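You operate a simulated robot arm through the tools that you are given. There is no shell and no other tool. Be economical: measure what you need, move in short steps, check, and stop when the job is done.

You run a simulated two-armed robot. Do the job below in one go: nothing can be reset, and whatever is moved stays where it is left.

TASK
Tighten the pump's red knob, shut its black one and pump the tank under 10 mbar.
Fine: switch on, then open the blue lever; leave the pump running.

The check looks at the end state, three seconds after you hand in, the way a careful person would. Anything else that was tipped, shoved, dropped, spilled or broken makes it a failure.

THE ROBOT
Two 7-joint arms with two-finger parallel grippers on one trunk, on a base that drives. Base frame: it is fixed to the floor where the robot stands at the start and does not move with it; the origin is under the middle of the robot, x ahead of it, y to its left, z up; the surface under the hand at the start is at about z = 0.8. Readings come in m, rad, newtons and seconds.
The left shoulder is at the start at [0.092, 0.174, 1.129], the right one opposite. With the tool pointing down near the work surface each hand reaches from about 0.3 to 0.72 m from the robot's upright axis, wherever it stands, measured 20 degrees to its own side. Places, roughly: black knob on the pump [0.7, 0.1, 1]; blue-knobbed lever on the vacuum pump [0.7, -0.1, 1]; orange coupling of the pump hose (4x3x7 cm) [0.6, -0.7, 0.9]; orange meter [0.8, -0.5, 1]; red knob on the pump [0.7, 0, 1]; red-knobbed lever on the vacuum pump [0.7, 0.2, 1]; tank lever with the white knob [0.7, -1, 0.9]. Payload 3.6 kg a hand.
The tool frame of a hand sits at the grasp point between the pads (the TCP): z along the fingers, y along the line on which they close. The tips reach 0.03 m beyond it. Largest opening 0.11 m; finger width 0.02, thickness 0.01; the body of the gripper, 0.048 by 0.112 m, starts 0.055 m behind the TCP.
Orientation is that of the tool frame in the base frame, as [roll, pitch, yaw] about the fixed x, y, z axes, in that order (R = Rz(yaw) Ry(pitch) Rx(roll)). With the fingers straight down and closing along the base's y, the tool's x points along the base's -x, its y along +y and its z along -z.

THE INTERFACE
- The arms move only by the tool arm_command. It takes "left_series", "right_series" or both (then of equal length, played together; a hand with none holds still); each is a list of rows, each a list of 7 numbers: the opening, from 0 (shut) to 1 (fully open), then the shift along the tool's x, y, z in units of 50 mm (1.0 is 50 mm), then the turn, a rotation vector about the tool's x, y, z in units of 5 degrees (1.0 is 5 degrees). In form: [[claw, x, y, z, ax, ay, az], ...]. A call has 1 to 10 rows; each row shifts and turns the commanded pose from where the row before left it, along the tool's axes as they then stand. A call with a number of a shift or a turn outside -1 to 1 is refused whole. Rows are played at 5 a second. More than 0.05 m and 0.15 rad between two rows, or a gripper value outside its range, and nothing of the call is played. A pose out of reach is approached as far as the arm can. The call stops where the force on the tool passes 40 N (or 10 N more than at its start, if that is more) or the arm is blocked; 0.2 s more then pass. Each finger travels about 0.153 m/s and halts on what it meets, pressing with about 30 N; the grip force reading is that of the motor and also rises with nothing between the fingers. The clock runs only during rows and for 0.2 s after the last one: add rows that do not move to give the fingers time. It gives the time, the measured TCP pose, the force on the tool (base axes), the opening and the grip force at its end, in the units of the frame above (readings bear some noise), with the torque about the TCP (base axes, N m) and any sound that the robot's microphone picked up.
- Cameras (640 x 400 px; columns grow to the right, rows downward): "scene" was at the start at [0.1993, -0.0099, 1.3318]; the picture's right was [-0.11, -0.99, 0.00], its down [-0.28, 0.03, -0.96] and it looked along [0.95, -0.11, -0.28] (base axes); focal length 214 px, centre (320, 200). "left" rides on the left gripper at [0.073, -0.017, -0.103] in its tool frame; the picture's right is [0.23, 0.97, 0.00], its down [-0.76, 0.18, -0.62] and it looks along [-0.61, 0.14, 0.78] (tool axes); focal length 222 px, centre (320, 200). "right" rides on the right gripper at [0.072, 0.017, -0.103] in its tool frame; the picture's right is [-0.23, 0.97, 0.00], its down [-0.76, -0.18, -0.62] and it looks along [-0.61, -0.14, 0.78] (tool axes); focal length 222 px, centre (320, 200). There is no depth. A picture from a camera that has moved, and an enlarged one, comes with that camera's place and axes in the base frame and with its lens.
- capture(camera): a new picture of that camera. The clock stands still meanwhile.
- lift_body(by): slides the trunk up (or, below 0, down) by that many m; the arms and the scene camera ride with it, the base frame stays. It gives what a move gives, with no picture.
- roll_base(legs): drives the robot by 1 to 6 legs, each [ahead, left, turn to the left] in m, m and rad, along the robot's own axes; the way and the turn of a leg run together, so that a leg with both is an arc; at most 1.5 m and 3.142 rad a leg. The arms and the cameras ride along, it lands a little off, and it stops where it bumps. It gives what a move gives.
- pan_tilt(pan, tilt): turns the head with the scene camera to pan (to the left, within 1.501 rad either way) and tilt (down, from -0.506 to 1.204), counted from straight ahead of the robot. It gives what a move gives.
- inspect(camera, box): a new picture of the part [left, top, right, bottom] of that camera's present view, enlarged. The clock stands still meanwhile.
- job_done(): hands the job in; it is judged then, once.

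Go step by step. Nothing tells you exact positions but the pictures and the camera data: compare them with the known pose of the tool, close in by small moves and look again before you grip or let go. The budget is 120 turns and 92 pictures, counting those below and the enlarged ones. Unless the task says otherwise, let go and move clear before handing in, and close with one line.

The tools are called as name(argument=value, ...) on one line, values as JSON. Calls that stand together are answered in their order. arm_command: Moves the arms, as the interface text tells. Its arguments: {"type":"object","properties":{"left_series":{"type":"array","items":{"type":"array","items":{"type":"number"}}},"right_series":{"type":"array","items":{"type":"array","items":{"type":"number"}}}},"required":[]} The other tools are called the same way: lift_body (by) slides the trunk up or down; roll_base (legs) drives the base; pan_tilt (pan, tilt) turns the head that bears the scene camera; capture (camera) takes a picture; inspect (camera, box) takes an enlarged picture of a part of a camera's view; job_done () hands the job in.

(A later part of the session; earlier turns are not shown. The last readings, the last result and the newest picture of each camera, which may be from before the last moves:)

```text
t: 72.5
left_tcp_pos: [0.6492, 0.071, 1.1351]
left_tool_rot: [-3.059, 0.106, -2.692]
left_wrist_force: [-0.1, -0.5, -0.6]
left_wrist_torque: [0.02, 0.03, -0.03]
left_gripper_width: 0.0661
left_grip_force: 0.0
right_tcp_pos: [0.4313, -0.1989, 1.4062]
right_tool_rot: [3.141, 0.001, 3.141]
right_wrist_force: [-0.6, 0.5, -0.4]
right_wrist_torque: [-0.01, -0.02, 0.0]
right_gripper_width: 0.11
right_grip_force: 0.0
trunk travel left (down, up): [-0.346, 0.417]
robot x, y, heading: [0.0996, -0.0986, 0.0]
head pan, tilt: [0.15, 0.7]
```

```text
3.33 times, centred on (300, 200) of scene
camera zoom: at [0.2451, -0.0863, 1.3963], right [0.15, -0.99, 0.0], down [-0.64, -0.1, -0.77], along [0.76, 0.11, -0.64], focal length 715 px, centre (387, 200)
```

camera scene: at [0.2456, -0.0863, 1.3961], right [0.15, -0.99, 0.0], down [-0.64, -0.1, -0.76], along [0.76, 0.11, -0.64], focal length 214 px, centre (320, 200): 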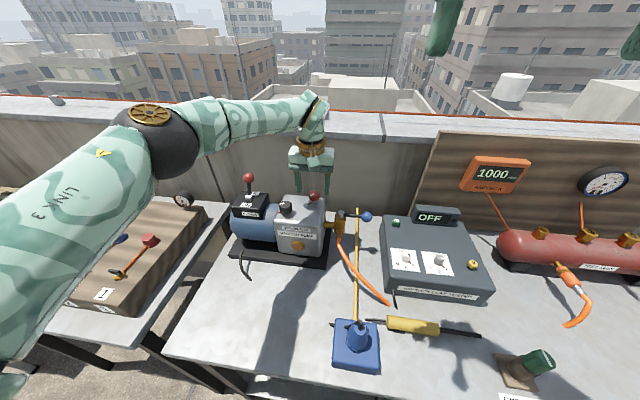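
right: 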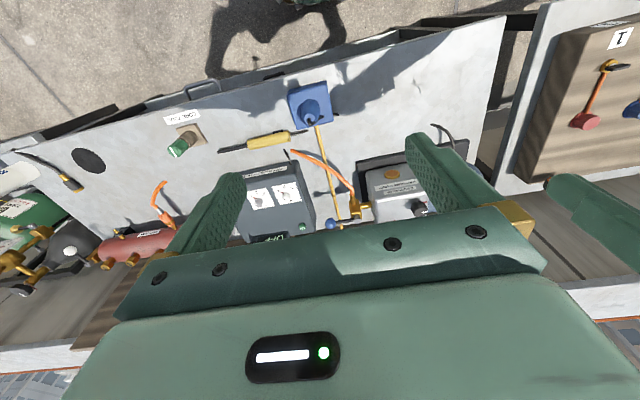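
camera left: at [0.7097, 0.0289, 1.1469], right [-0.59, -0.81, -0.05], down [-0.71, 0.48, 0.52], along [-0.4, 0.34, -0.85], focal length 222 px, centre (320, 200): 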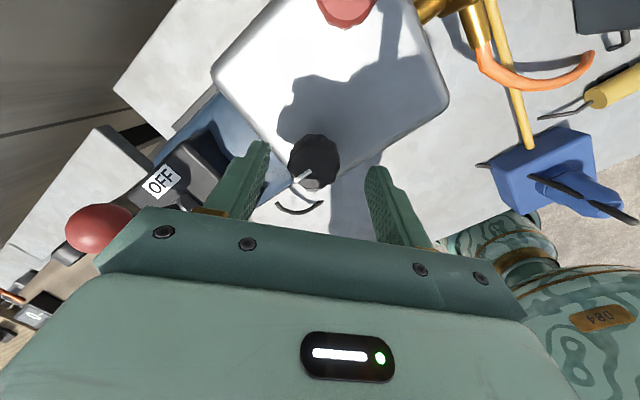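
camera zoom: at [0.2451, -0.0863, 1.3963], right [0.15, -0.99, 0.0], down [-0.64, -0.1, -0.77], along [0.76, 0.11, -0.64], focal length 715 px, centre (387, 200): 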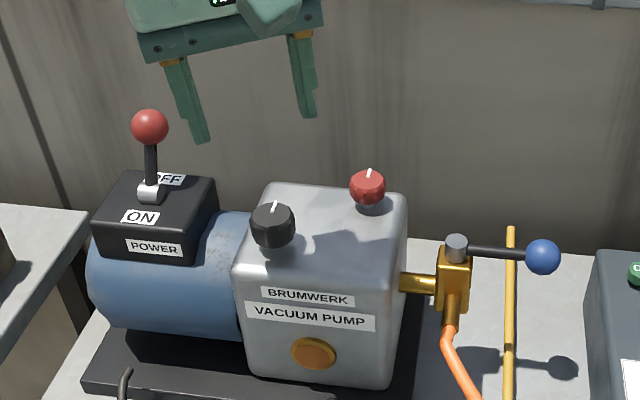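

Both knobs point the same way, pump undisturbed. Next the power lever: ball ≈ [0.731, 0.196, 1.043], ON is toward the robot. Moving the left hand above it.

arm_command(left_series=[[0.6, 0, 0, 0, 0, 0, 1], [0.6, 0, 0, 0, 0, 0, 1], [0.6, 0, 0, 0, 0, 0, 1], [0.6, 0, 0, 0, 0, 0, 1], [0.6, 0, 0, 0, 0, 0, 1], [0.6, -0.3, 0.62, 0, 0, 0, 0], [0.6, -0.4, 0.62, 0, 0, 0, 0], [0.6, -0.4, 0.62, 0, 0, 0, 0], [0.6, -0.4, 0.62, 0.3, 0, 0, 0]])

capture(camera="left")

inspect(camera="scene", box=[200, 120, 320, 220])

```text
t: 74.5
left_tcp_pos: [0.6929, 0.1428, 1.1343]
left_tool_rot: [-3.109, 0.131, -3.13]
left_wrist_force: [-0.3, 0.4, -0.1]
left_wrist_torque: [0.0, 0.02, -0.01]
left_gripper_width: 0.0658
left_grip_force: 0.1
left hand out of reach, approached as far as the arm can: row 8, 9
right_tcp_pos: [0.4308, -0.1985, 1.4078]
right_tool_rot: [-3.14, -0.001, -3.141]
right_wrist_force: [0.2, 0.4, 0.2]
right_wrist_torque: [-0.01, -0.02, 0.0]
right_gripper_width: 0.11
right_grip_force: 0.2
trunk travel left (down, up): [-0.346, 0.417]
robot x, y, heading: [0.0953, -0.095, -0.002]
head pan, tilt: [0.15, 0.7]
```

```text
34 pictures are left
camera left: at [0.6062, 0.1283, 1.2289], right [-0.23, 0.97, -0.06], down [0.67, 0.21, 0.71], along [0.7, 0.13, -0.7], focal length 222 px, centre (320, 200)
```

left: 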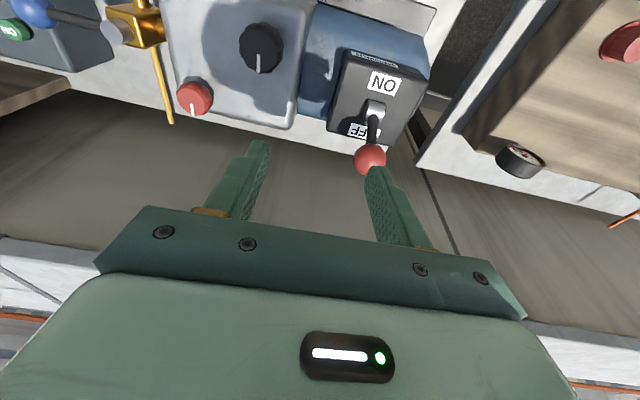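

```text
4.00 times, centred on (260, 170) of scene
camera zoom: at [0.2461, -0.0856, 1.3961], right [0.15, -0.99, 0.0], down [-0.64, -0.1, -0.76], along [0.76, 0.11, -0.64], focal length 858 px, centre (560, 320)
```

zoom: 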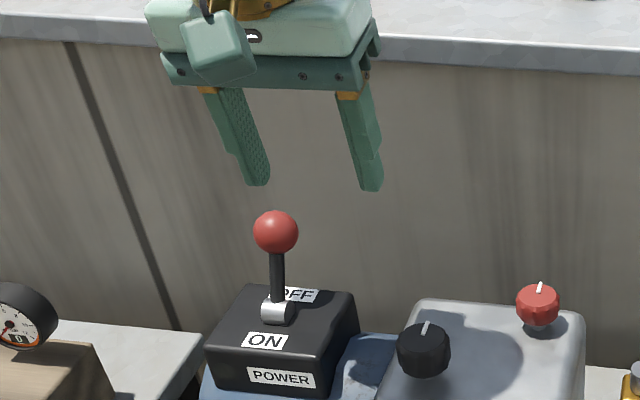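

A bit short on the left; I shift the base 5.5 cm left, bringing the hand right over the lever's line.

roll_base(legs=[[0, 0.055, 0]])

arm_command(left_series=[[0.6, 0, 0, 0.5, 0, 0, 0], [0.6, -0.2, 0, 0.3, 0, 0, 0], [0.6, -0.2, 0, 0.1, 0, 0, 0]])

capture(camera="left")

```text
t: 75.5
left_tcp_pos: [0.6923, 0.2005, 1.1338]
left_tool_rot: [-3.109, 0.13, -3.13]
left_wrist_force: [-0.3, 0.6, 0.1]
left_wrist_torque: [0.0, 0.02, -0.01]
left_gripper_width: 0.0659
left_grip_force: 0.0
right_tcp_pos: [0.4308, -0.1406, 1.4071]
right_tool_rot: [-3.14, -0.002, 3.141]
right_wrist_force: [0.0, 0.0, 0.3]
right_wrist_torque: [-0.08, -0.04, -0.03]
right_gripper_width: 0.1098
right_grip_force: 0.1
trunk travel left (down, up): [-0.346, 0.417]
robot x, y, heading: [0.0957, -0.0446, 0.004]
head pan, tilt: [0.15, 0.7]
```

```text
t: 76.3
left_tcp_pos: [0.7068, 0.1992, 1.0972]
left_tool_rot: [-3.11, 0.133, -3.13]
left_wrist_force: [-0.6, -0.7, -0.6]
left_wrist_torque: [0.02, -0.01, 0.03]
left_gripper_width: 0.0662
left_grip_force: 0.2
left hand out of reach, approached as far as the arm can: row 3
right_tcp_pos: [0.4302, -0.1424, 1.4083]
right_tool_rot: [3.141, 0.001, 3.141]
right_wrist_force: [-0.5, 0.3, 0.3]
right_wrist_torque: [0.0, -0.02, 0.0]
right_gripper_width: 0.11
right_grip_force: 0.1
trunk travel left (down, up): [-0.346, 0.417]
robot x, y, heading: [0.0994, -0.0434, -0.005]
head pan, tilt: [0.15, 0.7]
```

```text
32 pictures are left
camera left: at [0.6204, 0.1836, 1.1903], right [-0.23, 0.97, -0.06], down [0.67, 0.21, 0.71], along [0.7, 0.13, -0.7], focal length 222 px, centre (320, 200)
```

left: 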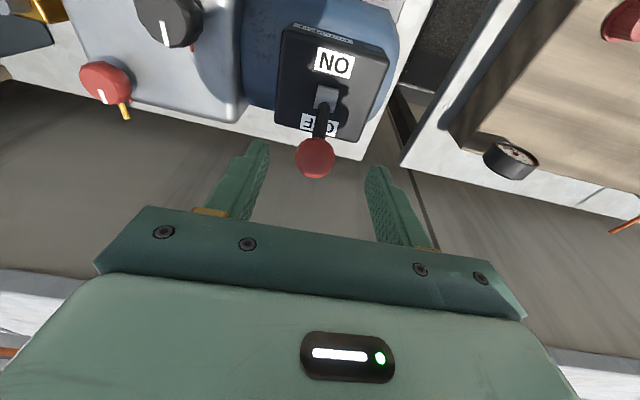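

arm_command(left_series=[[0.6, 0, -0.06, 0.4, 0, 0, 0], [0.6, 0, 0, 0.4, 0, 0, 0], [0.6, -0.15, 0, 0.15, 0, 0, 0], [0.6, -0.15, 0, 0.05, 0, 0, 0]])

inspect(camera="left", box=[220, 100, 420, 240])

inspect(camera="scene", box=[210, 120, 330, 220])

```text
t: 77.3
left_tcp_pos: [0.7199, 0.1939, 1.052]
left_tool_rot: [-3.108, 0.131, -3.13]
left_wrist_force: [0.6, -0.2, 0.0]
left_wrist_torque: [0.0, 0.02, 0.0]
left_gripper_width: 0.0661
left_grip_force: 0.1
left hand out of reach, approached as far as the arm can: row 4
right_tcp_pos: [0.4317, -0.1417, 1.4063]
right_tool_rot: [-3.141, 0.0, -3.14]
right_wrist_force: [0.6, -0.1, -0.3]
right_wrist_torque: [-0.02, -0.01, 0.0]
right_gripper_width: 0.1098
right_grip_force: 0.2
trunk travel left (down, up): [-0.346, 0.417]
robot x, y, heading: [0.0997, -0.043, -0.001]
head pan, tilt: [0.15, 0.7]
```

```text
2.86 times, centred on (320, 170) of left
camera zoom: at [0.6336, 0.1799, 1.1464], right [-0.23, 0.97, -0.06], down [0.67, 0.21, 0.71], along [0.7, 0.12, -0.7], focal length 635 px, centre (320, 286)
```

zoom: 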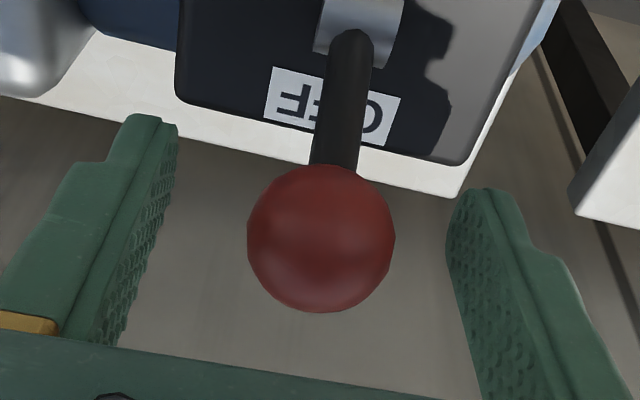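

```text
4.00 times, centred on (270, 170) of scene
camera zoom: at [0.2456, -0.0295, 1.3962], right [0.15, -0.99, 0.0], down [-0.64, -0.1, -0.76], along [0.76, 0.11, -0.64], focal length 858 px, centre (520, 320)
```

zoom: 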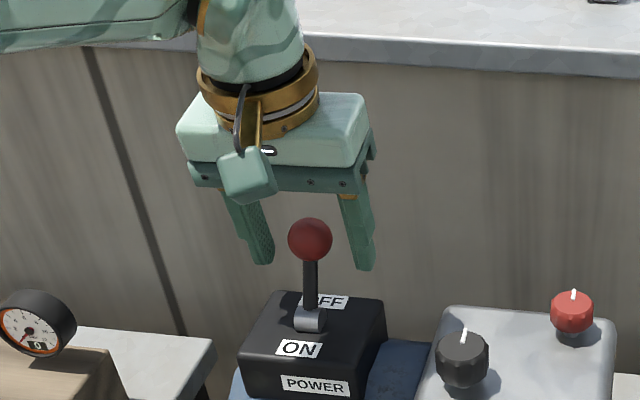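

The ball is between the pads. Close and check the grip.

arm_command(left_series=[[0.3, 0, 0, 0, 0, 0, 0], [0.1, 0, 0, 0, 0, 0, 0], [0.1, 0, 0, 0, 0, 0, 0]])

```text
t: 78.1
left_tcp_pos: [0.7204, 0.1947, 1.053]
left_tool_rot: [-3.107, 0.131, -3.127]
left_wrist_force: [-0.2, 2.2, -0.4]
left_wrist_torque: [0.05, -0.06, 0.08]
left_gripper_width: 0.0313
left_grip_force: 44.8
right_tcp_pos: [0.4314, -0.1417, 1.4076]
right_tool_rot: [3.14, -0.002, 3.141]
right_wrist_force: [-1.0, 0.3, 0.5]
right_wrist_torque: [0.0, 0.04, 0.0]
right_gripper_width: 0.11
right_grip_force: 0.1
trunk travel left (down, up): [-0.346, 0.417]
robot x, y, heading: [0.0969, -0.0431, 0.001]
head pan, tilt: [0.15, 0.7]
```

Gripped. Pull the lever over its arc toward ON.

arm_command(left_series=[[0.1, 0.235, 0, -0.115, 0, 0, 0], [0.1, 0.255, 0, -0.06, 0, 0, 0], [0.1, 0.26, 0, 0, 0, 0, 0], [0.1, 0.257, 0, 0.05, 0, 0, 0]])

inspect(camera="scene", box=[210, 130, 330, 230])

```text
t: 79.1
left_tcp_pos: [0.6655, 0.1928, 1.0482]
left_tool_rot: [-3.108, 0.125, -3.13]
left_wrist_force: [0.2, 0.6, -0.6]
left_wrist_torque: [-0.02, -0.03, 0.01]
left_gripper_width: 0.0113
left_grip_force: 0.3
right_tcp_pos: [0.43, -0.1425, 1.4078]
right_tool_rot: [-3.141, 0.001, 3.141]
right_wrist_force: [0.2, 0.0, 0.1]
right_wrist_torque: [-0.02, 0.0, 0.01]
right_gripper_width: 0.1101
right_grip_force: 0.0
trunk travel left (down, up): [-0.346, 0.417]
robot x, y, heading: [0.0999, -0.038, -0.004]
head pan, tilt: [0.15, 0.7]
```

```text
4.00 times, centred on (270, 180) of scene
camera zoom: at [0.2448, -0.0297, 1.3961], right [0.15, -0.99, 0.0], down [-0.64, -0.1, -0.76], along [0.76, 0.11, -0.64], focal length 858 px, centre (520, 280)
```

zoom: 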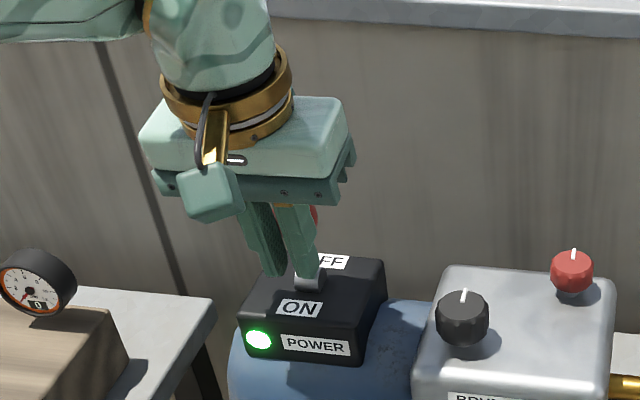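

The green lamp is lit, but the ball slipped out of the grip. I lift away and look at the lever.

arm_command(left_series=[[0.1, 0.3, 0, -0.5, 0, 0, 0], [0.1, 0.3, 0, -0.8, 0, 0, 0], [0.1, 0, 0, -0.8, 0, 0, 0]])

inspect(camera="scene", box=[210, 120, 370, 260])

```text
t: 79.9
left_tcp_pos: [0.6263, 0.1933, 1.1507]
left_tool_rot: [-3.111, 0.131, -3.13]
left_wrist_force: [0.1, 0.8, -0.3]
left_wrist_torque: [0.0, 0.01, -0.01]
left_gripper_width: 0.0109
left_grip_force: 0.0
right_tcp_pos: [0.4302, -0.143, 1.4071]
right_tool_rot: [-3.141, 0.0, -3.141]
right_wrist_force: [-0.9, 0.1, 0.1]
right_wrist_torque: [0.0, -0.02, -0.01]
right_gripper_width: 0.1099
right_grip_force: 0.1
trunk travel left (down, up): [-0.346, 0.417]
robot x, y, heading: [0.0963, -0.0436, 0.002]
head pan, tilt: [0.15, 0.7]
```

```text
2.86 times, centred on (290, 190) of scene
camera zoom: at [0.2453, -0.03, 1.3962], right [0.15, -0.99, 0.0], down [-0.64, -0.1, -0.76], along [0.76, 0.11, -0.64], focal length 613 px, centre (406, 229)
```

zoom: 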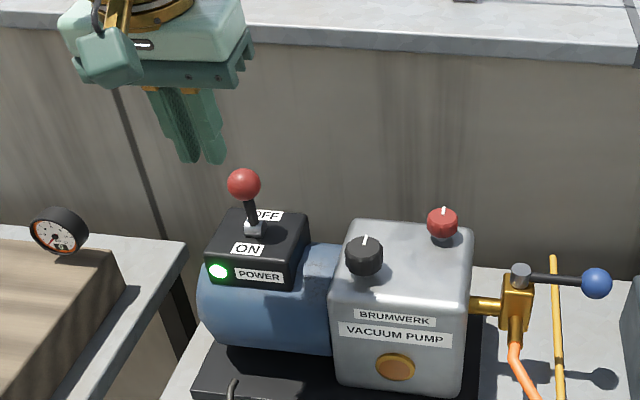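

Lever now stands about upright, lamp lit; I re-grip it centered (ball ≈ [0.697, 0.194, 1.05]) and pull it fully over.

arm_command(left_series=[[0.55, 0, 0, 0, 0, 0, 0], [0.55, -0.6, 0.03, 0.45, 0, 0, 0], [0.55, -0.6, 0.03, 0.45, 0, 0, 0], [0.55, 0, 0, 0.62, 0, 0, 0], [0.55, 0, 0, 0.62, 0, 0, 0]])

inspect(camera="left", box=[220, 100, 420, 240])

```text
t: 81.1
left_tcp_pos: [0.7024, 0.1951, 1.0514]
left_tool_rot: [-3.108, 0.131, -3.129]
left_wrist_force: [0.4, 0.0, -0.4]
left_wrist_torque: [-0.01, 0.01, 0.03]
left_gripper_width: 0.0607
left_grip_force: 0.0
right_tcp_pos: [0.4327, -0.1437, 1.408]
right_tool_rot: [-3.141, -0.002, -3.141]
right_wrist_force: [0.4, -0.5, -0.6]
right_wrist_torque: [-0.03, 0.03, 0.0]
right_gripper_width: 0.1097
right_grip_force: 0.1
trunk travel left (down, up): [-0.346, 0.417]
robot x, y, heading: [0.0978, -0.0446, 0.002]
head pan, tilt: [0.15, 0.7]
```

```text
2.86 times, centred on (320, 170) of left
camera zoom: at [0.6165, 0.181, 1.1445], right [-0.23, 0.97, -0.06], down [0.67, 0.21, 0.71], along [0.7, 0.13, -0.7], focal length 635 px, centre (320, 286)
```

zoom: 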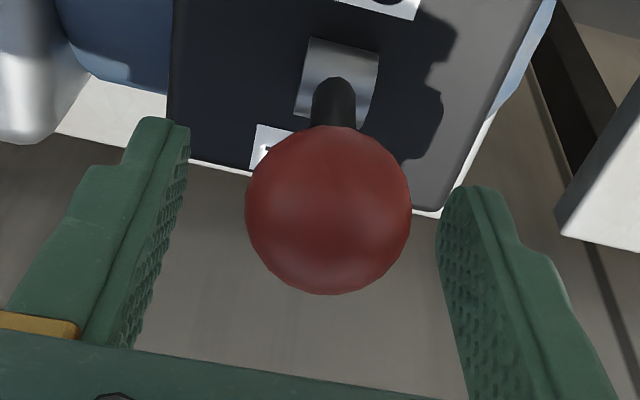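

Ball center ≈ [0.690, 0.195, 1.051]; shift back 1 cm, grip, then pull toward ON and down the arc.

arm_command(left_series=[[0.55, 0.22, 0, 0, 0, 0, 0], [0.2, 0, 0, 0, 0, 0, 0], [0.1, 0, 0, 0, 0, 0, 0], [0.1, 0, 0, 0, 0, 0, 0], [0.1, 0.2, 0, 0.03, 0, 0, 0], [0.1, 0.2, 0, 0.07, 0, 0, 0]])

inspect(camera="scene", box=[210, 120, 370, 260])

```text
t: 82.5
left_tcp_pos: [0.6705, 0.1934, 1.043]
left_tool_rot: [-3.11, 0.129, -3.128]
left_wrist_force: [3.2, -5.7, 8.9]
left_wrist_torque: [-0.01, -0.46, -0.57]
left_gripper_width: 0.0314
left_grip_force: 45.4
right_tcp_pos: [0.4306, -0.1437, 1.4071]
right_tool_rot: [3.14, -0.003, 3.141]
right_wrist_force: [0.3, -0.3, 0.1]
right_wrist_torque: [0.01, 0.01, 0.0]
right_gripper_width: 0.1101
right_grip_force: 0.1
trunk travel left (down, up): [-0.346, 0.417]
robot x, y, heading: [0.0946, -0.0449, -0.004]
head pan, tilt: [0.15, 0.7]
```

```text
2.86 times, centred on (290, 190) of scene
camera zoom: at [0.2459, -0.031, 1.3962], right [0.15, -0.99, 0.0], down [-0.64, -0.1, -0.76], along [0.76, 0.11, -0.64], focal length 613 px, centre (406, 229)
```

zoom: 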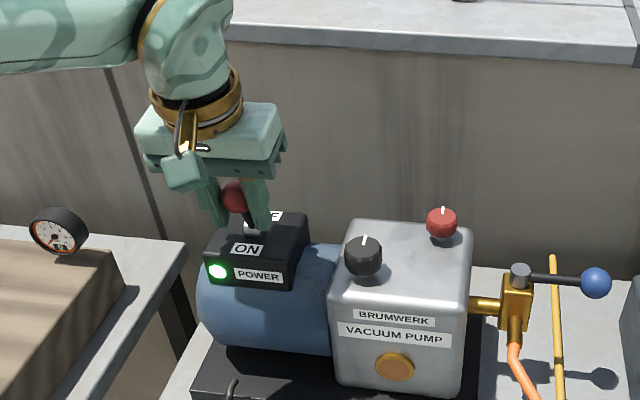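

Now the lever leans toward ON with mild resistance; I pull a little more along the arc.

arm_command(left_series=[[0.1, 0.2, 0, 0.1, 0, 0, 0], [0.1, 0.2, 0, 0.13, 0, 0, 0]])

inspect(camera="scene", box=[210, 120, 370, 260])

```text
t: 83.1
left_tcp_pos: [0.6499, 0.1963, 1.0261]
left_tool_rot: [-3.11, 0.122, -3.125]
left_wrist_force: [-5.2, -0.2, 4.3]
left_wrist_torque: [-0.07, -0.06, -0.06]
left_gripper_width: 0.0114
left_grip_force: 0.9
right_tcp_pos: [0.4305, -0.1404, 1.4069]
right_tool_rot: [-3.141, -0.001, -3.139]
right_wrist_force: [0.6, 0.5, 0.1]
right_wrist_torque: [-0.01, 0.0, -0.02]
right_gripper_width: 0.1101
right_grip_force: 0.1
trunk travel left (down, up): [-0.346, 0.417]
robot x, y, heading: [0.0977, -0.043, 0.003]
head pan, tilt: [0.15, 0.7]
```

```text
2.86 times, centred on (290, 190) of scene
camera zoom: at [0.2447, -0.0287, 1.396], right [0.15, -0.99, 0.0], down [-0.64, -0.1, -0.77], along [0.76, 0.11, -0.64], focal length 613 px, centre (406, 229)
```

zoom: 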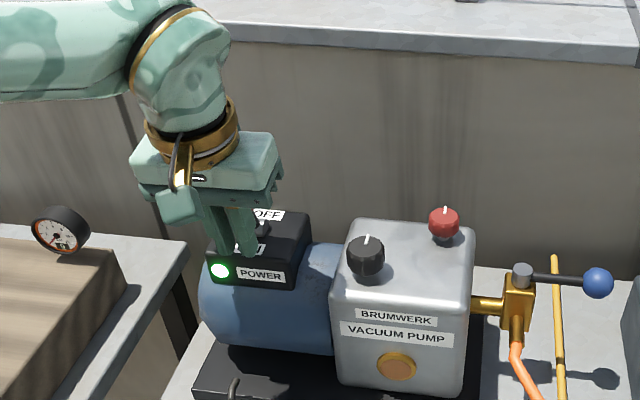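

The ball slipped off at its stop with the lamp on. Back away and look.

arm_command(left_series=[[0.1, 0.6, 0, 0, 0, 0, 0], [0.1, 0.6, 0, -0.5, 0, 0, 0], [0.1, 0.2, 0, -0.8, 0, 0, 0], [0.1, 0, 0, -0.8, 0, 0, 0], [0.1, 0, 0, -0.8, 0, 0, 0]])

capture(camera="scene")

inspect(camera="scene", box=[230, 150, 390, 270])

```text
t: 84.3
left_tcp_pos: [0.5634, 0.2002, 1.1649]
left_tool_rot: [-3.109, 0.131, -3.129]
left_wrist_force: [0.0, -0.2, 0.9]
left_wrist_torque: [0.01, 0.01, 0.03]
left_gripper_width: 0.0111
left_grip_force: 0.0
right_tcp_pos: [0.4304, -0.1432, 1.4068]
right_tool_rot: [3.141, 0.001, -3.141]
right_wrist_force: [-0.1, -0.5, 0.5]
right_wrist_torque: [-0.02, -0.02, 0.06]
right_gripper_width: 0.1101
right_grip_force: 0.1
trunk travel left (down, up): [-0.346, 0.417]
robot x, y, heading: [0.0973, -0.0442, 0.001]
head pan, tilt: [0.15, 0.7]
```

```text
24 pictures are left
camera scene: at [0.2453, -0.03, 1.3963], right [0.15, -0.99, 0.0], down [-0.64, -0.1, -0.76], along [0.76, 0.11, -0.64], focal length 214 px, centre (320, 200)
```

scene: 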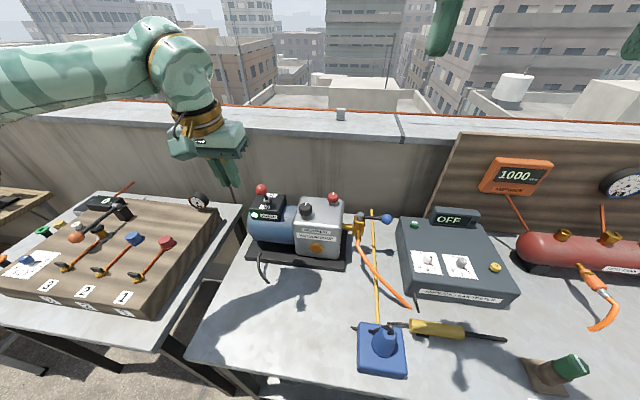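

```text
3.33 times, centred on (310, 210) of scene
camera zoom: at [0.2453, -0.03, 1.3963], right [0.15, -0.99, 0.0], down [-0.64, -0.1, -0.76], along [0.76, 0.11, -0.64], focal length 715 px, centre (353, 167)
```

zoom: 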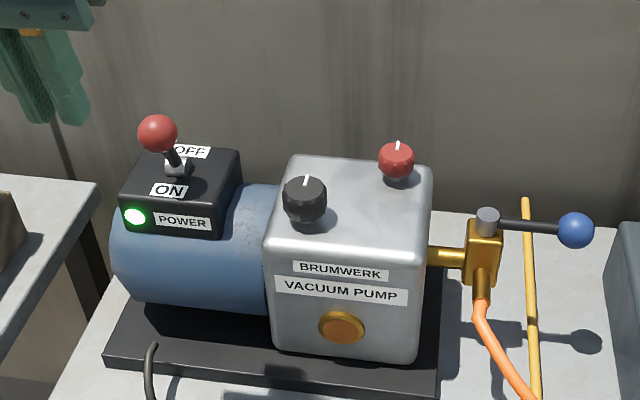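

Power is clearly ON now. Next the blue lever: pivot ≈ [0.68, −0.08], ball ≈ [0.681, −0.15, 0.985], lying across the valve. I bring the right hand (closed as a peg) near it.

arm_command(right_series=[[0, 0, 0, 0.9, 0, 0, 0], [0, 0, 0, 0.9, 0, 0, 0], [0, 0, 0, 0.9, 0, 0, 0], [0, 0, 0, 0.9, 0, -0.75, 0], [0, -0.3, 0, 0.6, 0, -0.75, 0], [0, -0.9, 0, 0, 0, 0, 0], [0, -0.9, 0, 0, 0, 0, 0], [0, -0.9, 0, 0, 0, 0, 0]])

capture(camera="right")

```text
t: 86.1
left_tcp_pos: [0.5652, 0.2012, 1.1644]
left_tool_rot: [-3.109, 0.129, -3.129]
left_wrist_force: [-0.1, 0.1, -0.5]
left_wrist_torque: [-0.01, 0.0, -0.01]
left_gripper_width: 0.0108
left_grip_force: 0.0
right_tcp_pos: [0.5851, -0.1425, 1.2148]
right_tool_rot: [3.14, 0.132, -3.141]
right_wrist_force: [0.6, 0.0, 0.0]
right_wrist_torque: [-0.02, 0.02, 0.01]
right_gripper_width: 0.0001
right_grip_force: 30.5
trunk travel left (down, up): [-0.346, 0.417]
robot x, y, heading: [0.0953, -0.0422, 0.0]
head pan, tilt: [0.15, 0.7]
```

```text
22 pictures are left
camera right: at [0.5002, -0.1264, 1.3086], right [0.22, 0.97, 0.03], down [0.67, -0.18, 0.72], along [0.7, -0.14, -0.7], focal length 222 px, centre (320, 200)
```

right: 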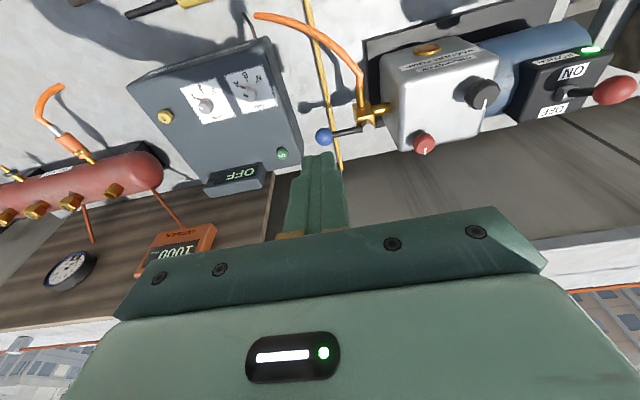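

arm_command(right_series=[[0, -0.48, 0.09, 0.84, 0, 0, 0], [0, -0.48, 0.09, 0.84, 0, 0, 0], [0, -0.48, 0.09, 0.84, 0, 0, 0], [0, -0.5, 0.09, 0.8, 0, 0, 0], [0, -0.1, 0, 0, 0, 0, 0]])

capture(camera="right")

inspect(camera="scene", box=[310, 150, 440, 260])

```text
t: 87.3
left_tcp_pos: [0.5627, 0.2005, 1.1665]
left_tool_rot: [-3.108, 0.13, -3.129]
left_wrist_force: [0.0, -0.9, -0.2]
left_wrist_torque: [-0.02, -0.01, -0.01]
left_gripper_width: 0.0112
left_grip_force: 0.1
right_tcp_pos: [0.7027, -0.1244, 1.0655]
right_tool_rot: [3.141, 0.13, -3.141]
right_wrist_force: [0.0, -0.4, 0.2]
right_wrist_torque: [0.0, -0.02, 0.03]
right_gripper_width: 0.0001
right_grip_force: 29.9
trunk travel left (down, up): [-0.346, 0.417]
robot x, y, heading: [0.0989, -0.043, -0.002]
head pan, tilt: [0.15, 0.7]
```

```text
21 pictures are left
camera right: at [0.6178, -0.1075, 1.1602], right [0.22, 0.97, 0.03], down [0.67, -0.18, 0.72], along [0.7, -0.14, -0.7], focal length 222 px, centre (320, 200)
```

right: 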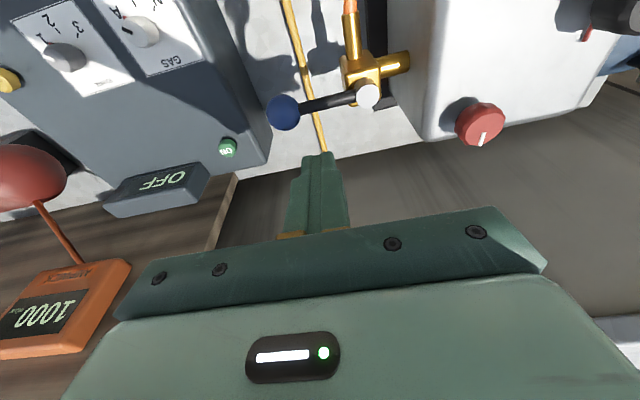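

```text
3.64 times, centred on (375, 205) of scene
camera zoom: at [0.2452, -0.0296, 1.3963], right [0.15, -0.99, 0.0], down [-0.64, -0.1, -0.76], along [0.76, 0.11, -0.64], focal length 780 px, centre (120, 182)
```

zoom: 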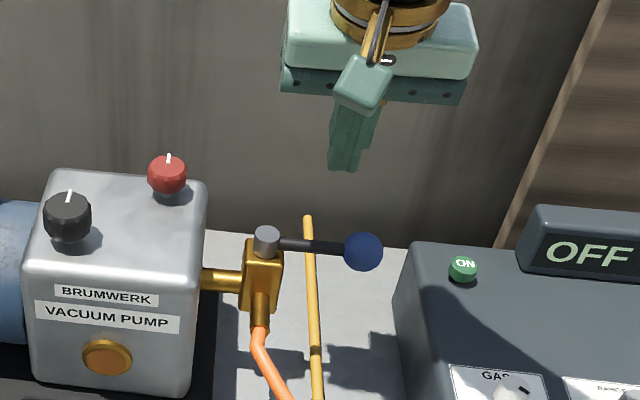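

Refined: lever axis at x≈0.689, z≈0.98, pivot y≈−0.082. I lower the peg just behind the bar at y≈−0.118.

arm_command(right_series=[[0, -0.3, 0.12, 0, 0, 0, 0], [0, 0, 0, 0.4, 0, 0, 0], [0, 0, 0, 0.5, 0, 0, 0], [0, 0, 0, 0.5, 0, 0, 0]])

inspect(camera="right", box=[220, 40, 420, 180])

inspect(camera="scene", box=[310, 150, 440, 260])

```text
t: 88.3
left_tcp_pos: [0.5644, 0.2012, 1.1654]
left_tool_rot: [-3.107, 0.132, -3.13]
left_wrist_force: [0.8, -0.4, -0.3]
left_wrist_torque: [0.01, -0.03, -0.02]
left_gripper_width: 0.0111
left_grip_force: 0.1
right_tcp_pos: [0.7283, -0.1187, 0.9964]
right_tool_rot: [3.141, 0.13, -3.141]
right_wrist_force: [0.7, 0.8, 0.3]
right_wrist_torque: [0.01, 0.0, 0.01]
right_gripper_width: 0.0
right_grip_force: 30.0
trunk travel left (down, up): [-0.346, 0.417]
robot x, y, heading: [0.0977, -0.0434, 0.002]
head pan, tilt: [0.15, 0.7]
```

```text
2.86 times, centred on (320, 110) of right
camera zoom: at [0.6435, -0.102, 1.0904], right [0.23, 0.97, 0.03], down [0.67, -0.18, 0.72], along [0.7, -0.14, -0.7], focal length 635 px, centre (320, 457)
```

zoom: 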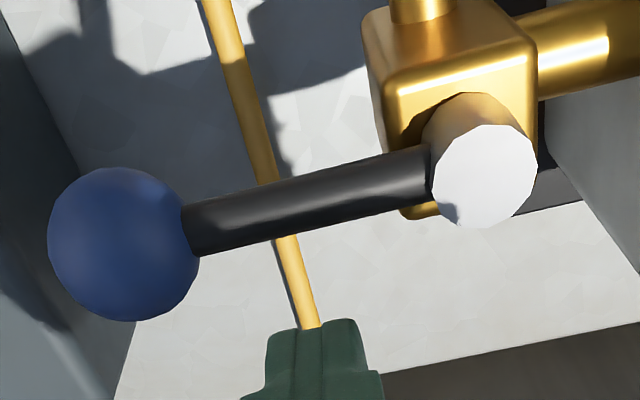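

```text
3.64 times, centred on (375, 205) of scene
camera zoom: at [0.2463, -0.0293, 1.3961], right [0.15, -0.99, 0.0], down [-0.64, -0.1, -0.76], along [0.76, 0.11, -0.64], focal length 780 px, centre (120, 182)
```

zoom: 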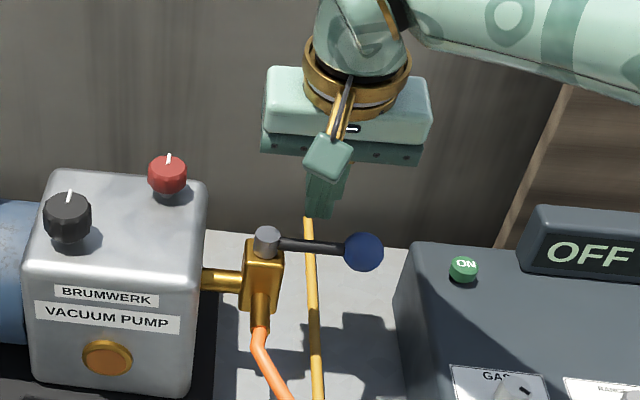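

Peg is behind the bar. Push it along the arc toward the robot (first ~45°).

arm_command(right_series=[[0, 0.475, -0.1, -0.062, 0, 0, 0], [0, 0.2, -0.06, -0.026, 0, 0, 0], [0, 0.24, 0.02, -0.03, 0, 0, 0], [0, 0.22, 0.06, -0.028, 0, 0, 0]])

inspect(camera="right", box=[180, 40, 420, 200])

```text
t: 89.3
left_tcp_pos: [0.5635, 0.2017, 1.1657]
left_tool_rot: [-3.109, 0.131, -3.131]
left_wrist_force: [-0.7, 0.1, 0.1]
left_wrist_torque: [0.0, 0.02, -0.02]
left_gripper_width: 0.0109
left_grip_force: 0.1
right_tcp_pos: [0.6699, -0.1232, 0.9979]
right_tool_rot: [-3.141, 0.128, -3.141]
right_wrist_force: [0.2, 0.1, -1.1]
right_wrist_torque: [0.01, -0.03, -0.01]
right_gripper_width: 0.0
right_grip_force: 29.7
trunk travel left (down, up): [-0.346, 0.417]
robot x, y, heading: [0.0979, -0.045, -0.003]
head pan, tilt: [0.15, 0.7]
```

```text
2.50 times, centred on (300, 120) of right
camera zoom: at [0.5852, -0.1064, 1.0915], right [0.23, 0.97, 0.03], down [0.67, -0.18, 0.72], along [0.7, -0.14, -0.7], focal length 555 px, centre (370, 400)
```

zoom: 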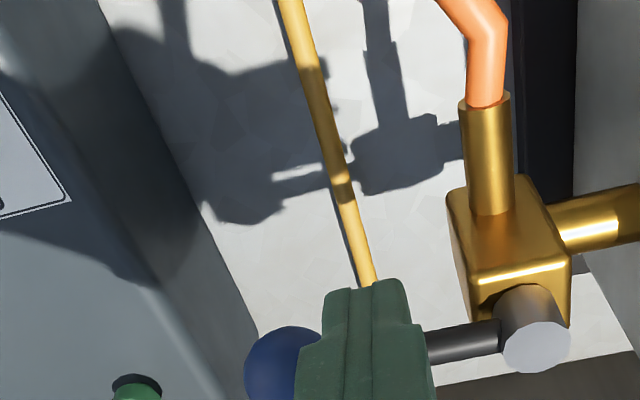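

The peg passed just over the bar: the lever is lower than thought (≈[0.70, −0.155, 0.958], pivot ≈[0.698, −0.08]). I go back behind it and 1.5 cm lower.

arm_command(right_series=[[0, 0, 0, -0.4, 0, 0, 0], [0, -0.62, -0.05, 0.08, 0, 0, 0], [0, -0.62, -0.05, 0.08, 0, 0, 0], [0, 0, 0, 0.36, 0, 0, 0], [0, 0, 0, 0.36, 0, 0, 0]])

inspect(camera="right", box=[180, 40, 420, 200])

```text
t: 90.5
left_tcp_pos: [0.5651, 0.2018, 1.1653]
left_tool_rot: [-3.109, 0.133, -3.129]
left_wrist_force: [0.9, -0.7, 0.0]
left_wrist_torque: [-0.01, -0.03, -0.02]
left_gripper_width: 0.0112
left_grip_force: 0.0
right_tcp_pos: [0.7341, -0.1275, 0.9811]
right_tool_rot: [3.141, 0.128, 3.141]
right_wrist_force: [-1.4, -0.8, 0.0]
right_wrist_torque: [-0.02, 0.01, 0.0]
right_gripper_width: 0.0
right_grip_force: 29.9
trunk travel left (down, up): [-0.346, 0.417]
robot x, y, heading: [0.097, -0.0418, 0.002]
head pan, tilt: [0.15, 0.7]
```

```text
2.50 times, centred on (300, 120) of right
camera zoom: at [0.65, -0.1108, 1.0748], right [0.23, 0.97, 0.03], down [0.67, -0.18, 0.72], along [0.7, -0.14, -0.7], focal length 555 px, centre (370, 400)
```

zoom: 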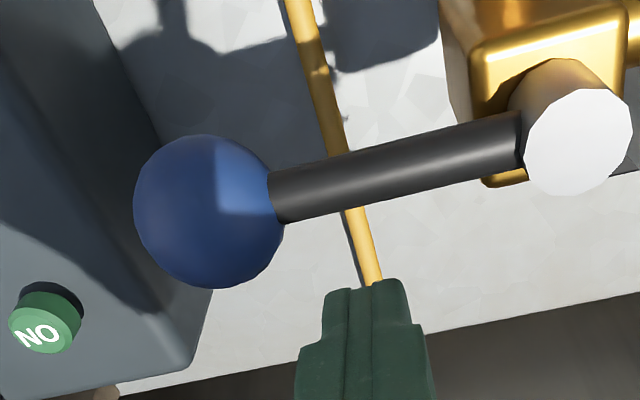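

arm_command(right_series=[[0, 0.455, 0.1, 0.0, 0, 0, 0], [0, 0.22, -0.06, -0.028, 0, 0, 0], [0, 0.24, 0, -0.03, 0, 0, 0], [0, 0.22, 0.06, -0.028, 0, 0, 0]])

inspect(camera="right", box=[180, 40, 420, 200])

```text
t: 91.5
left_tcp_pos: [0.5637, 0.2012, 1.1657]
left_tool_rot: [-3.109, 0.134, -3.129]
left_wrist_force: [0.7, 0.5, 0.2]
left_wrist_torque: [-0.02, 0.01, -0.04]
left_gripper_width: 0.0108
left_grip_force: 0.1
right_tcp_pos: [0.6778, -0.121, 0.9788]
right_tool_rot: [-3.141, 0.129, 3.141]
right_wrist_force: [1.2, -0.7, -0.3]
right_wrist_torque: [0.0, 0.01, -0.01]
right_gripper_width: 0.0
right_grip_force: 30.0
trunk travel left (down, up): [-0.346, 0.417]
robot x, y, heading: [0.0971, -0.0434, 0.003]
head pan, tilt: [0.15, 0.7]
```

```text
2.50 times, centred on (300, 120) of right
camera zoom: at [0.5935, -0.105, 1.0725], right [0.22, 0.97, 0.03], down [0.68, -0.18, 0.72], along [0.7, -0.14, -0.7], focal length 555 px, centre (370, 400)
```

zoom: 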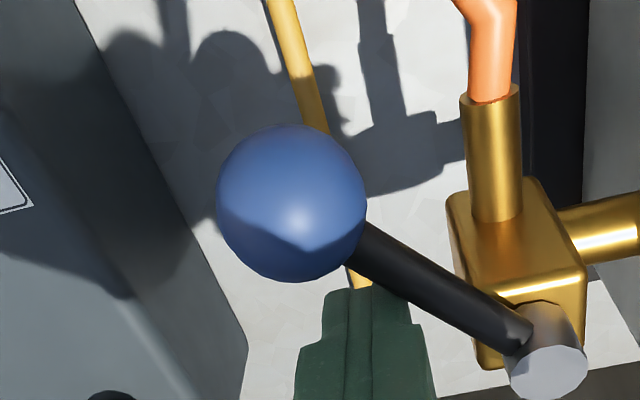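

The lever turns this way, ~45° done. Continue the arc to 90°.

arm_command(right_series=[[0, 0.2, 0.12, -0.026, 0, 0, 0], [0, 0.16, 0.18, -0.02, 0, 0, 0], [0, 0.12, 0.2, -0.016, 0, 0, 0]])

inspect(camera="right", box=[180, 40, 420, 200])

```text
t: 92.3
left_tcp_pos: [0.5647, 0.2006, 1.1641]
left_tool_rot: [-3.109, 0.131, -3.13]
left_wrist_force: [0.0, 0.0, -0.6]
left_wrist_torque: [0.04, -0.01, 0.01]
left_gripper_width: 0.011
left_grip_force: 0.0
right_tcp_pos: [0.6548, -0.0963, 0.9789]
right_tool_rot: [3.141, 0.129, -3.142]
right_wrist_force: [1.9, -1.3, -0.7]
right_wrist_torque: [-0.03, -0.03, 0.01]
right_gripper_width: 0.0002
right_grip_force: 30.2
trunk travel left (down, up): [-0.346, 0.417]
robot x, y, heading: [0.0948, -0.0422, -0.001]
head pan, tilt: [0.15, 0.7]
```

```text
2.50 times, centred on (300, 120) of right
camera zoom: at [0.5701, -0.0797, 1.0719], right [0.23, 0.97, 0.03], down [0.67, -0.18, 0.72], along [0.7, -0.14, -0.7], focal length 555 px, centre (370, 400)
```

zoom: 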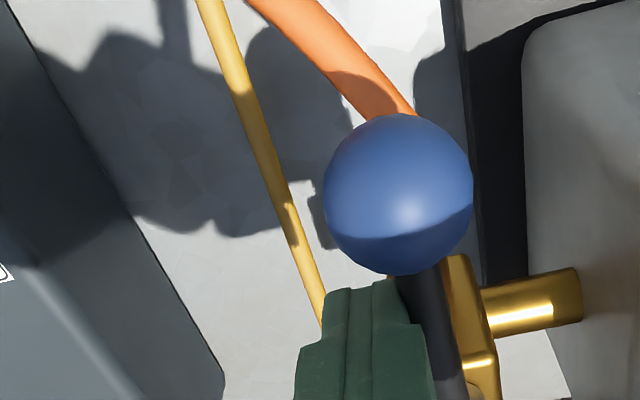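

Nearly aligned; nudge slightly further left until it meets its stop.

arm_command(right_series=[[0, 0, 0.14, 0, 0, 0, 0], [0, 0, 0.14, 0, 0, 0, 0]])

inspect(camera="right", box=[180, 40, 420, 200])

```text
t: 93.1
left_tcp_pos: [0.5632, 0.197, 1.1663]
left_tool_rot: [-3.109, 0.135, -3.136]
left_wrist_force: [0.5, 1.0, -0.3]
left_wrist_torque: [-0.05, -0.03, 0.0]
left_gripper_width: 0.0112
left_grip_force: 0.0
right_tcp_pos: [0.6549, -0.0937, 0.9768]
right_tool_rot: [-3.131, 0.133, 3.126]
right_wrist_force: [-5.7, -18.5, 4.8]
right_wrist_torque: [-0.34, 0.13, 0.14]
right_gripper_width: 0.0
right_grip_force: 30.2
trunk travel left (down, up): [-0.346, 0.417]
robot x, y, heading: [0.0964, -0.0431, -0.005]
head pan, tilt: [0.15, 0.7]
stopped in row 2 (right hand): the force on the tool passed its limit at 43 N (the readings are from after the stop); the commanded pose is now the measured one
```

```text
2.50 times, centred on (300, 120) of right
camera zoom: at [0.5699, -0.0745, 1.0713], right [0.24, 0.97, 0.02], down [0.67, -0.18, 0.72], along [0.7, -0.16, -0.69], focal length 555 px, centre (370, 400)
```

zoom: 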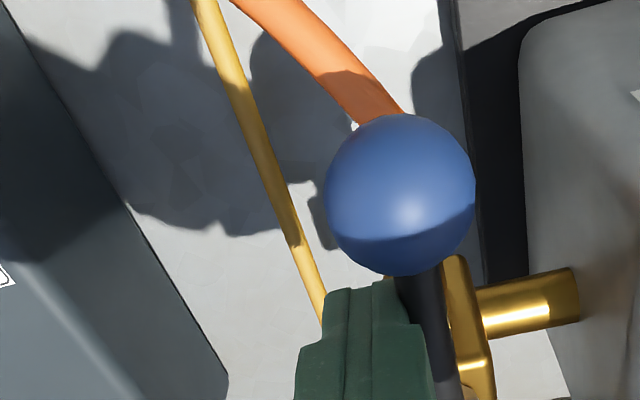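

It's at the stop. Back the peg off to the right, rise, and look at the lever and meter.

arm_command(right_series=[[0, 0, -0.4, 0, 0, 0, 0], [0, 0, -0.2, -0.6, 0, 0, 0], [0, 0.2, 0, -0.9, 0, 0, 0], [0, 0.4, 0, -0.8, 0, 0, 0], [0, 0.4, 0, -0.8, 0, 0, 0], [0, 0.4, 0, -0.8, 0, 0, 0]])

pan_tilt(pan=-0.2, tilt=0.55)

capture(camera="scene")

```text
t: 94.5
left_tcp_pos: [0.5642, 0.1993, 1.1649]
left_tool_rot: [-3.109, 0.133, -3.134]
left_wrist_force: [-0.4, -0.6, 0.1]
left_wrist_torque: [-0.02, 0.04, 0.02]
left_gripper_width: 0.0107
left_grip_force: 0.1
right_tcp_pos: [0.5578, -0.1147, 1.1622]
right_tool_rot: [-3.136, 0.131, 3.132]
right_wrist_force: [-0.6, 0.2, 0.0]
right_wrist_torque: [0.03, -0.02, 0.0]
right_gripper_width: 0.0
right_grip_force: 30.3
trunk travel left (down, up): [-0.346, 0.417]
robot x, y, heading: [0.0966, -0.0401, -0.004]
head pan, tilt: [0.15, 0.7]
```

```text
t: 95.3
left_tcp_pos: [0.5655, 0.1989, 1.1663]
left_tool_rot: [-3.108, 0.13, -3.133]
left_wrist_force: [-0.1, 0.2, 0.8]
left_wrist_torque: [0.01, -0.01, 0.0]
left_gripper_width: 0.0111
left_grip_force: 0.0
right_tcp_pos: [0.5603, -0.1162, 1.1608]
right_tool_rot: [-3.136, 0.132, 3.131]
right_wrist_force: [1.0, 0.1, -0.6]
right_wrist_torque: [0.01, -0.01, 0.03]
right_gripper_width: 0.0
right_grip_force: 30.0
trunk travel left (down, up): [-0.346, 0.417]
robot x, y, heading: [0.0984, -0.0391, -0.003]
head pan, tilt: [-0.201, 0.55]
```

```text
12 pictures are left
camera scene: at [0.2496, -0.0612, 1.4093], right [-0.2, -0.98, 0.0], down [-0.51, 0.11, -0.85], along [0.83, -0.17, -0.52], focal length 214 px, centre (320, 200)
```

scene: 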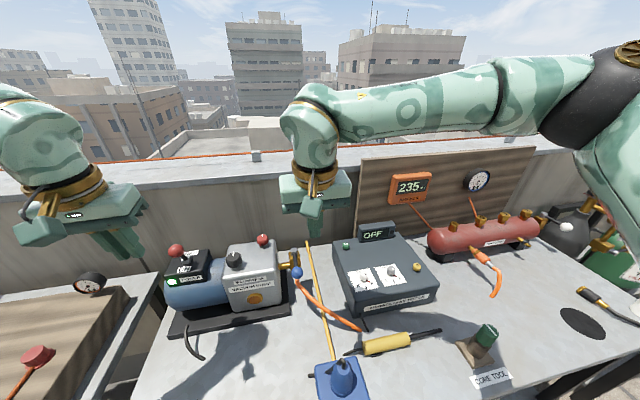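

The meter reads 235 mbar and is falling — pumping works. I let time pass with still rows.

arm_command(right_series=[[0, 0.5, 0, -0.5, 0, 0, 0], [0, 0.5, 0, -0.5, 0, 0, 0], [0, 0.5, 0, -0.5, 0, 0, 0], [0, 0, 0, 0, 0, 0, 0], [0, 0, 0, 0, 0, 0, 0], [0, 0, 0, 0, 0, 0, 0], [0, 0, 0, 0, 0, 0, 0], [0, 0, 0, 0, 0, 0, 0], [0, 0, 0, 0, 0, 0, 0], [0, 0, 0, 0, 0, 0, 0]])

arm_command(right_series=[[0, 0, 0, 0, 0, 0, 0], [0, 0, 0, 0, 0, 0, 0], [0, 0, 0, 0, 0, 0, 0], [0, 0, 0, 0, 0, 0, 0], [0, 0, 0, 0, 0, 0, 0], [0, 0, 0, 0, 0, 0, 0], [0, 0, 0, 0, 0, 0, 0], [0, 0, 0, 0, 0, 0, 0], [0, 0, 0, 0, 0, 0, 0], [0, 0, 0, 0, 0, 0, 0]])

inspect(camera="scene", box=[360, 150, 560, 275])

```text
t: 97.5
left_tcp_pos: [0.5639, 0.1989, 1.165]
left_tool_rot: [-3.11, 0.129, -3.132]
left_wrist_force: [0.0, -1.2, 0.5]
left_wrist_torque: [-0.01, 0.01, -0.02]
left_gripper_width: 0.0111
left_grip_force: 0.0
right_tcp_pos: [0.4768, -0.1175, 1.2257]
right_tool_rot: [-3.137, 0.132, 3.132]
right_wrist_force: [0.3, 1.1, -0.4]
right_wrist_torque: [-0.04, 0.0, 0.01]
right_gripper_width: 0.0002
right_grip_force: 29.5
trunk travel left (down, up): [-0.346, 0.417]
robot x, y, heading: [0.0984, -0.0436, -0.001]
head pan, tilt: [-0.201, 0.55]
```

```text
t: 99.7
left_tcp_pos: [0.5651, 0.1984, 1.1643]
left_tool_rot: [-3.109, 0.131, -3.133]
left_wrist_force: [-0.6, -0.4, -0.3]
left_wrist_torque: [-0.02, -0.05, -0.01]
left_gripper_width: 0.0112
left_grip_force: 0.1
right_tcp_pos: [0.4774, -0.1165, 1.2243]
right_tool_rot: [-3.137, 0.132, 3.133]
right_wrist_force: [-0.4, -0.4, 0.4]
right_wrist_torque: [0.0, 0.0, -0.02]
right_gripper_width: 0.0002
right_grip_force: 30.2
trunk travel left (down, up): [-0.346, 0.417]
robot x, y, heading: [0.0963, -0.0462, -0.005]
head pan, tilt: [-0.201, 0.55]
```

```text
3.20 times, centred on (460, 212) of scene
camera zoom: at [0.2496, -0.0614, 1.4093], right [-0.2, -0.98, 0.0], down [-0.51, 0.11, -0.85], along [0.83, -0.17, -0.52], focal length 686 px, centre (-128, 160)
```

zoom: 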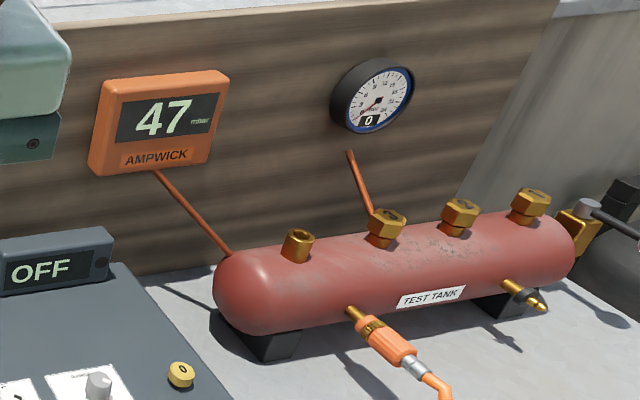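

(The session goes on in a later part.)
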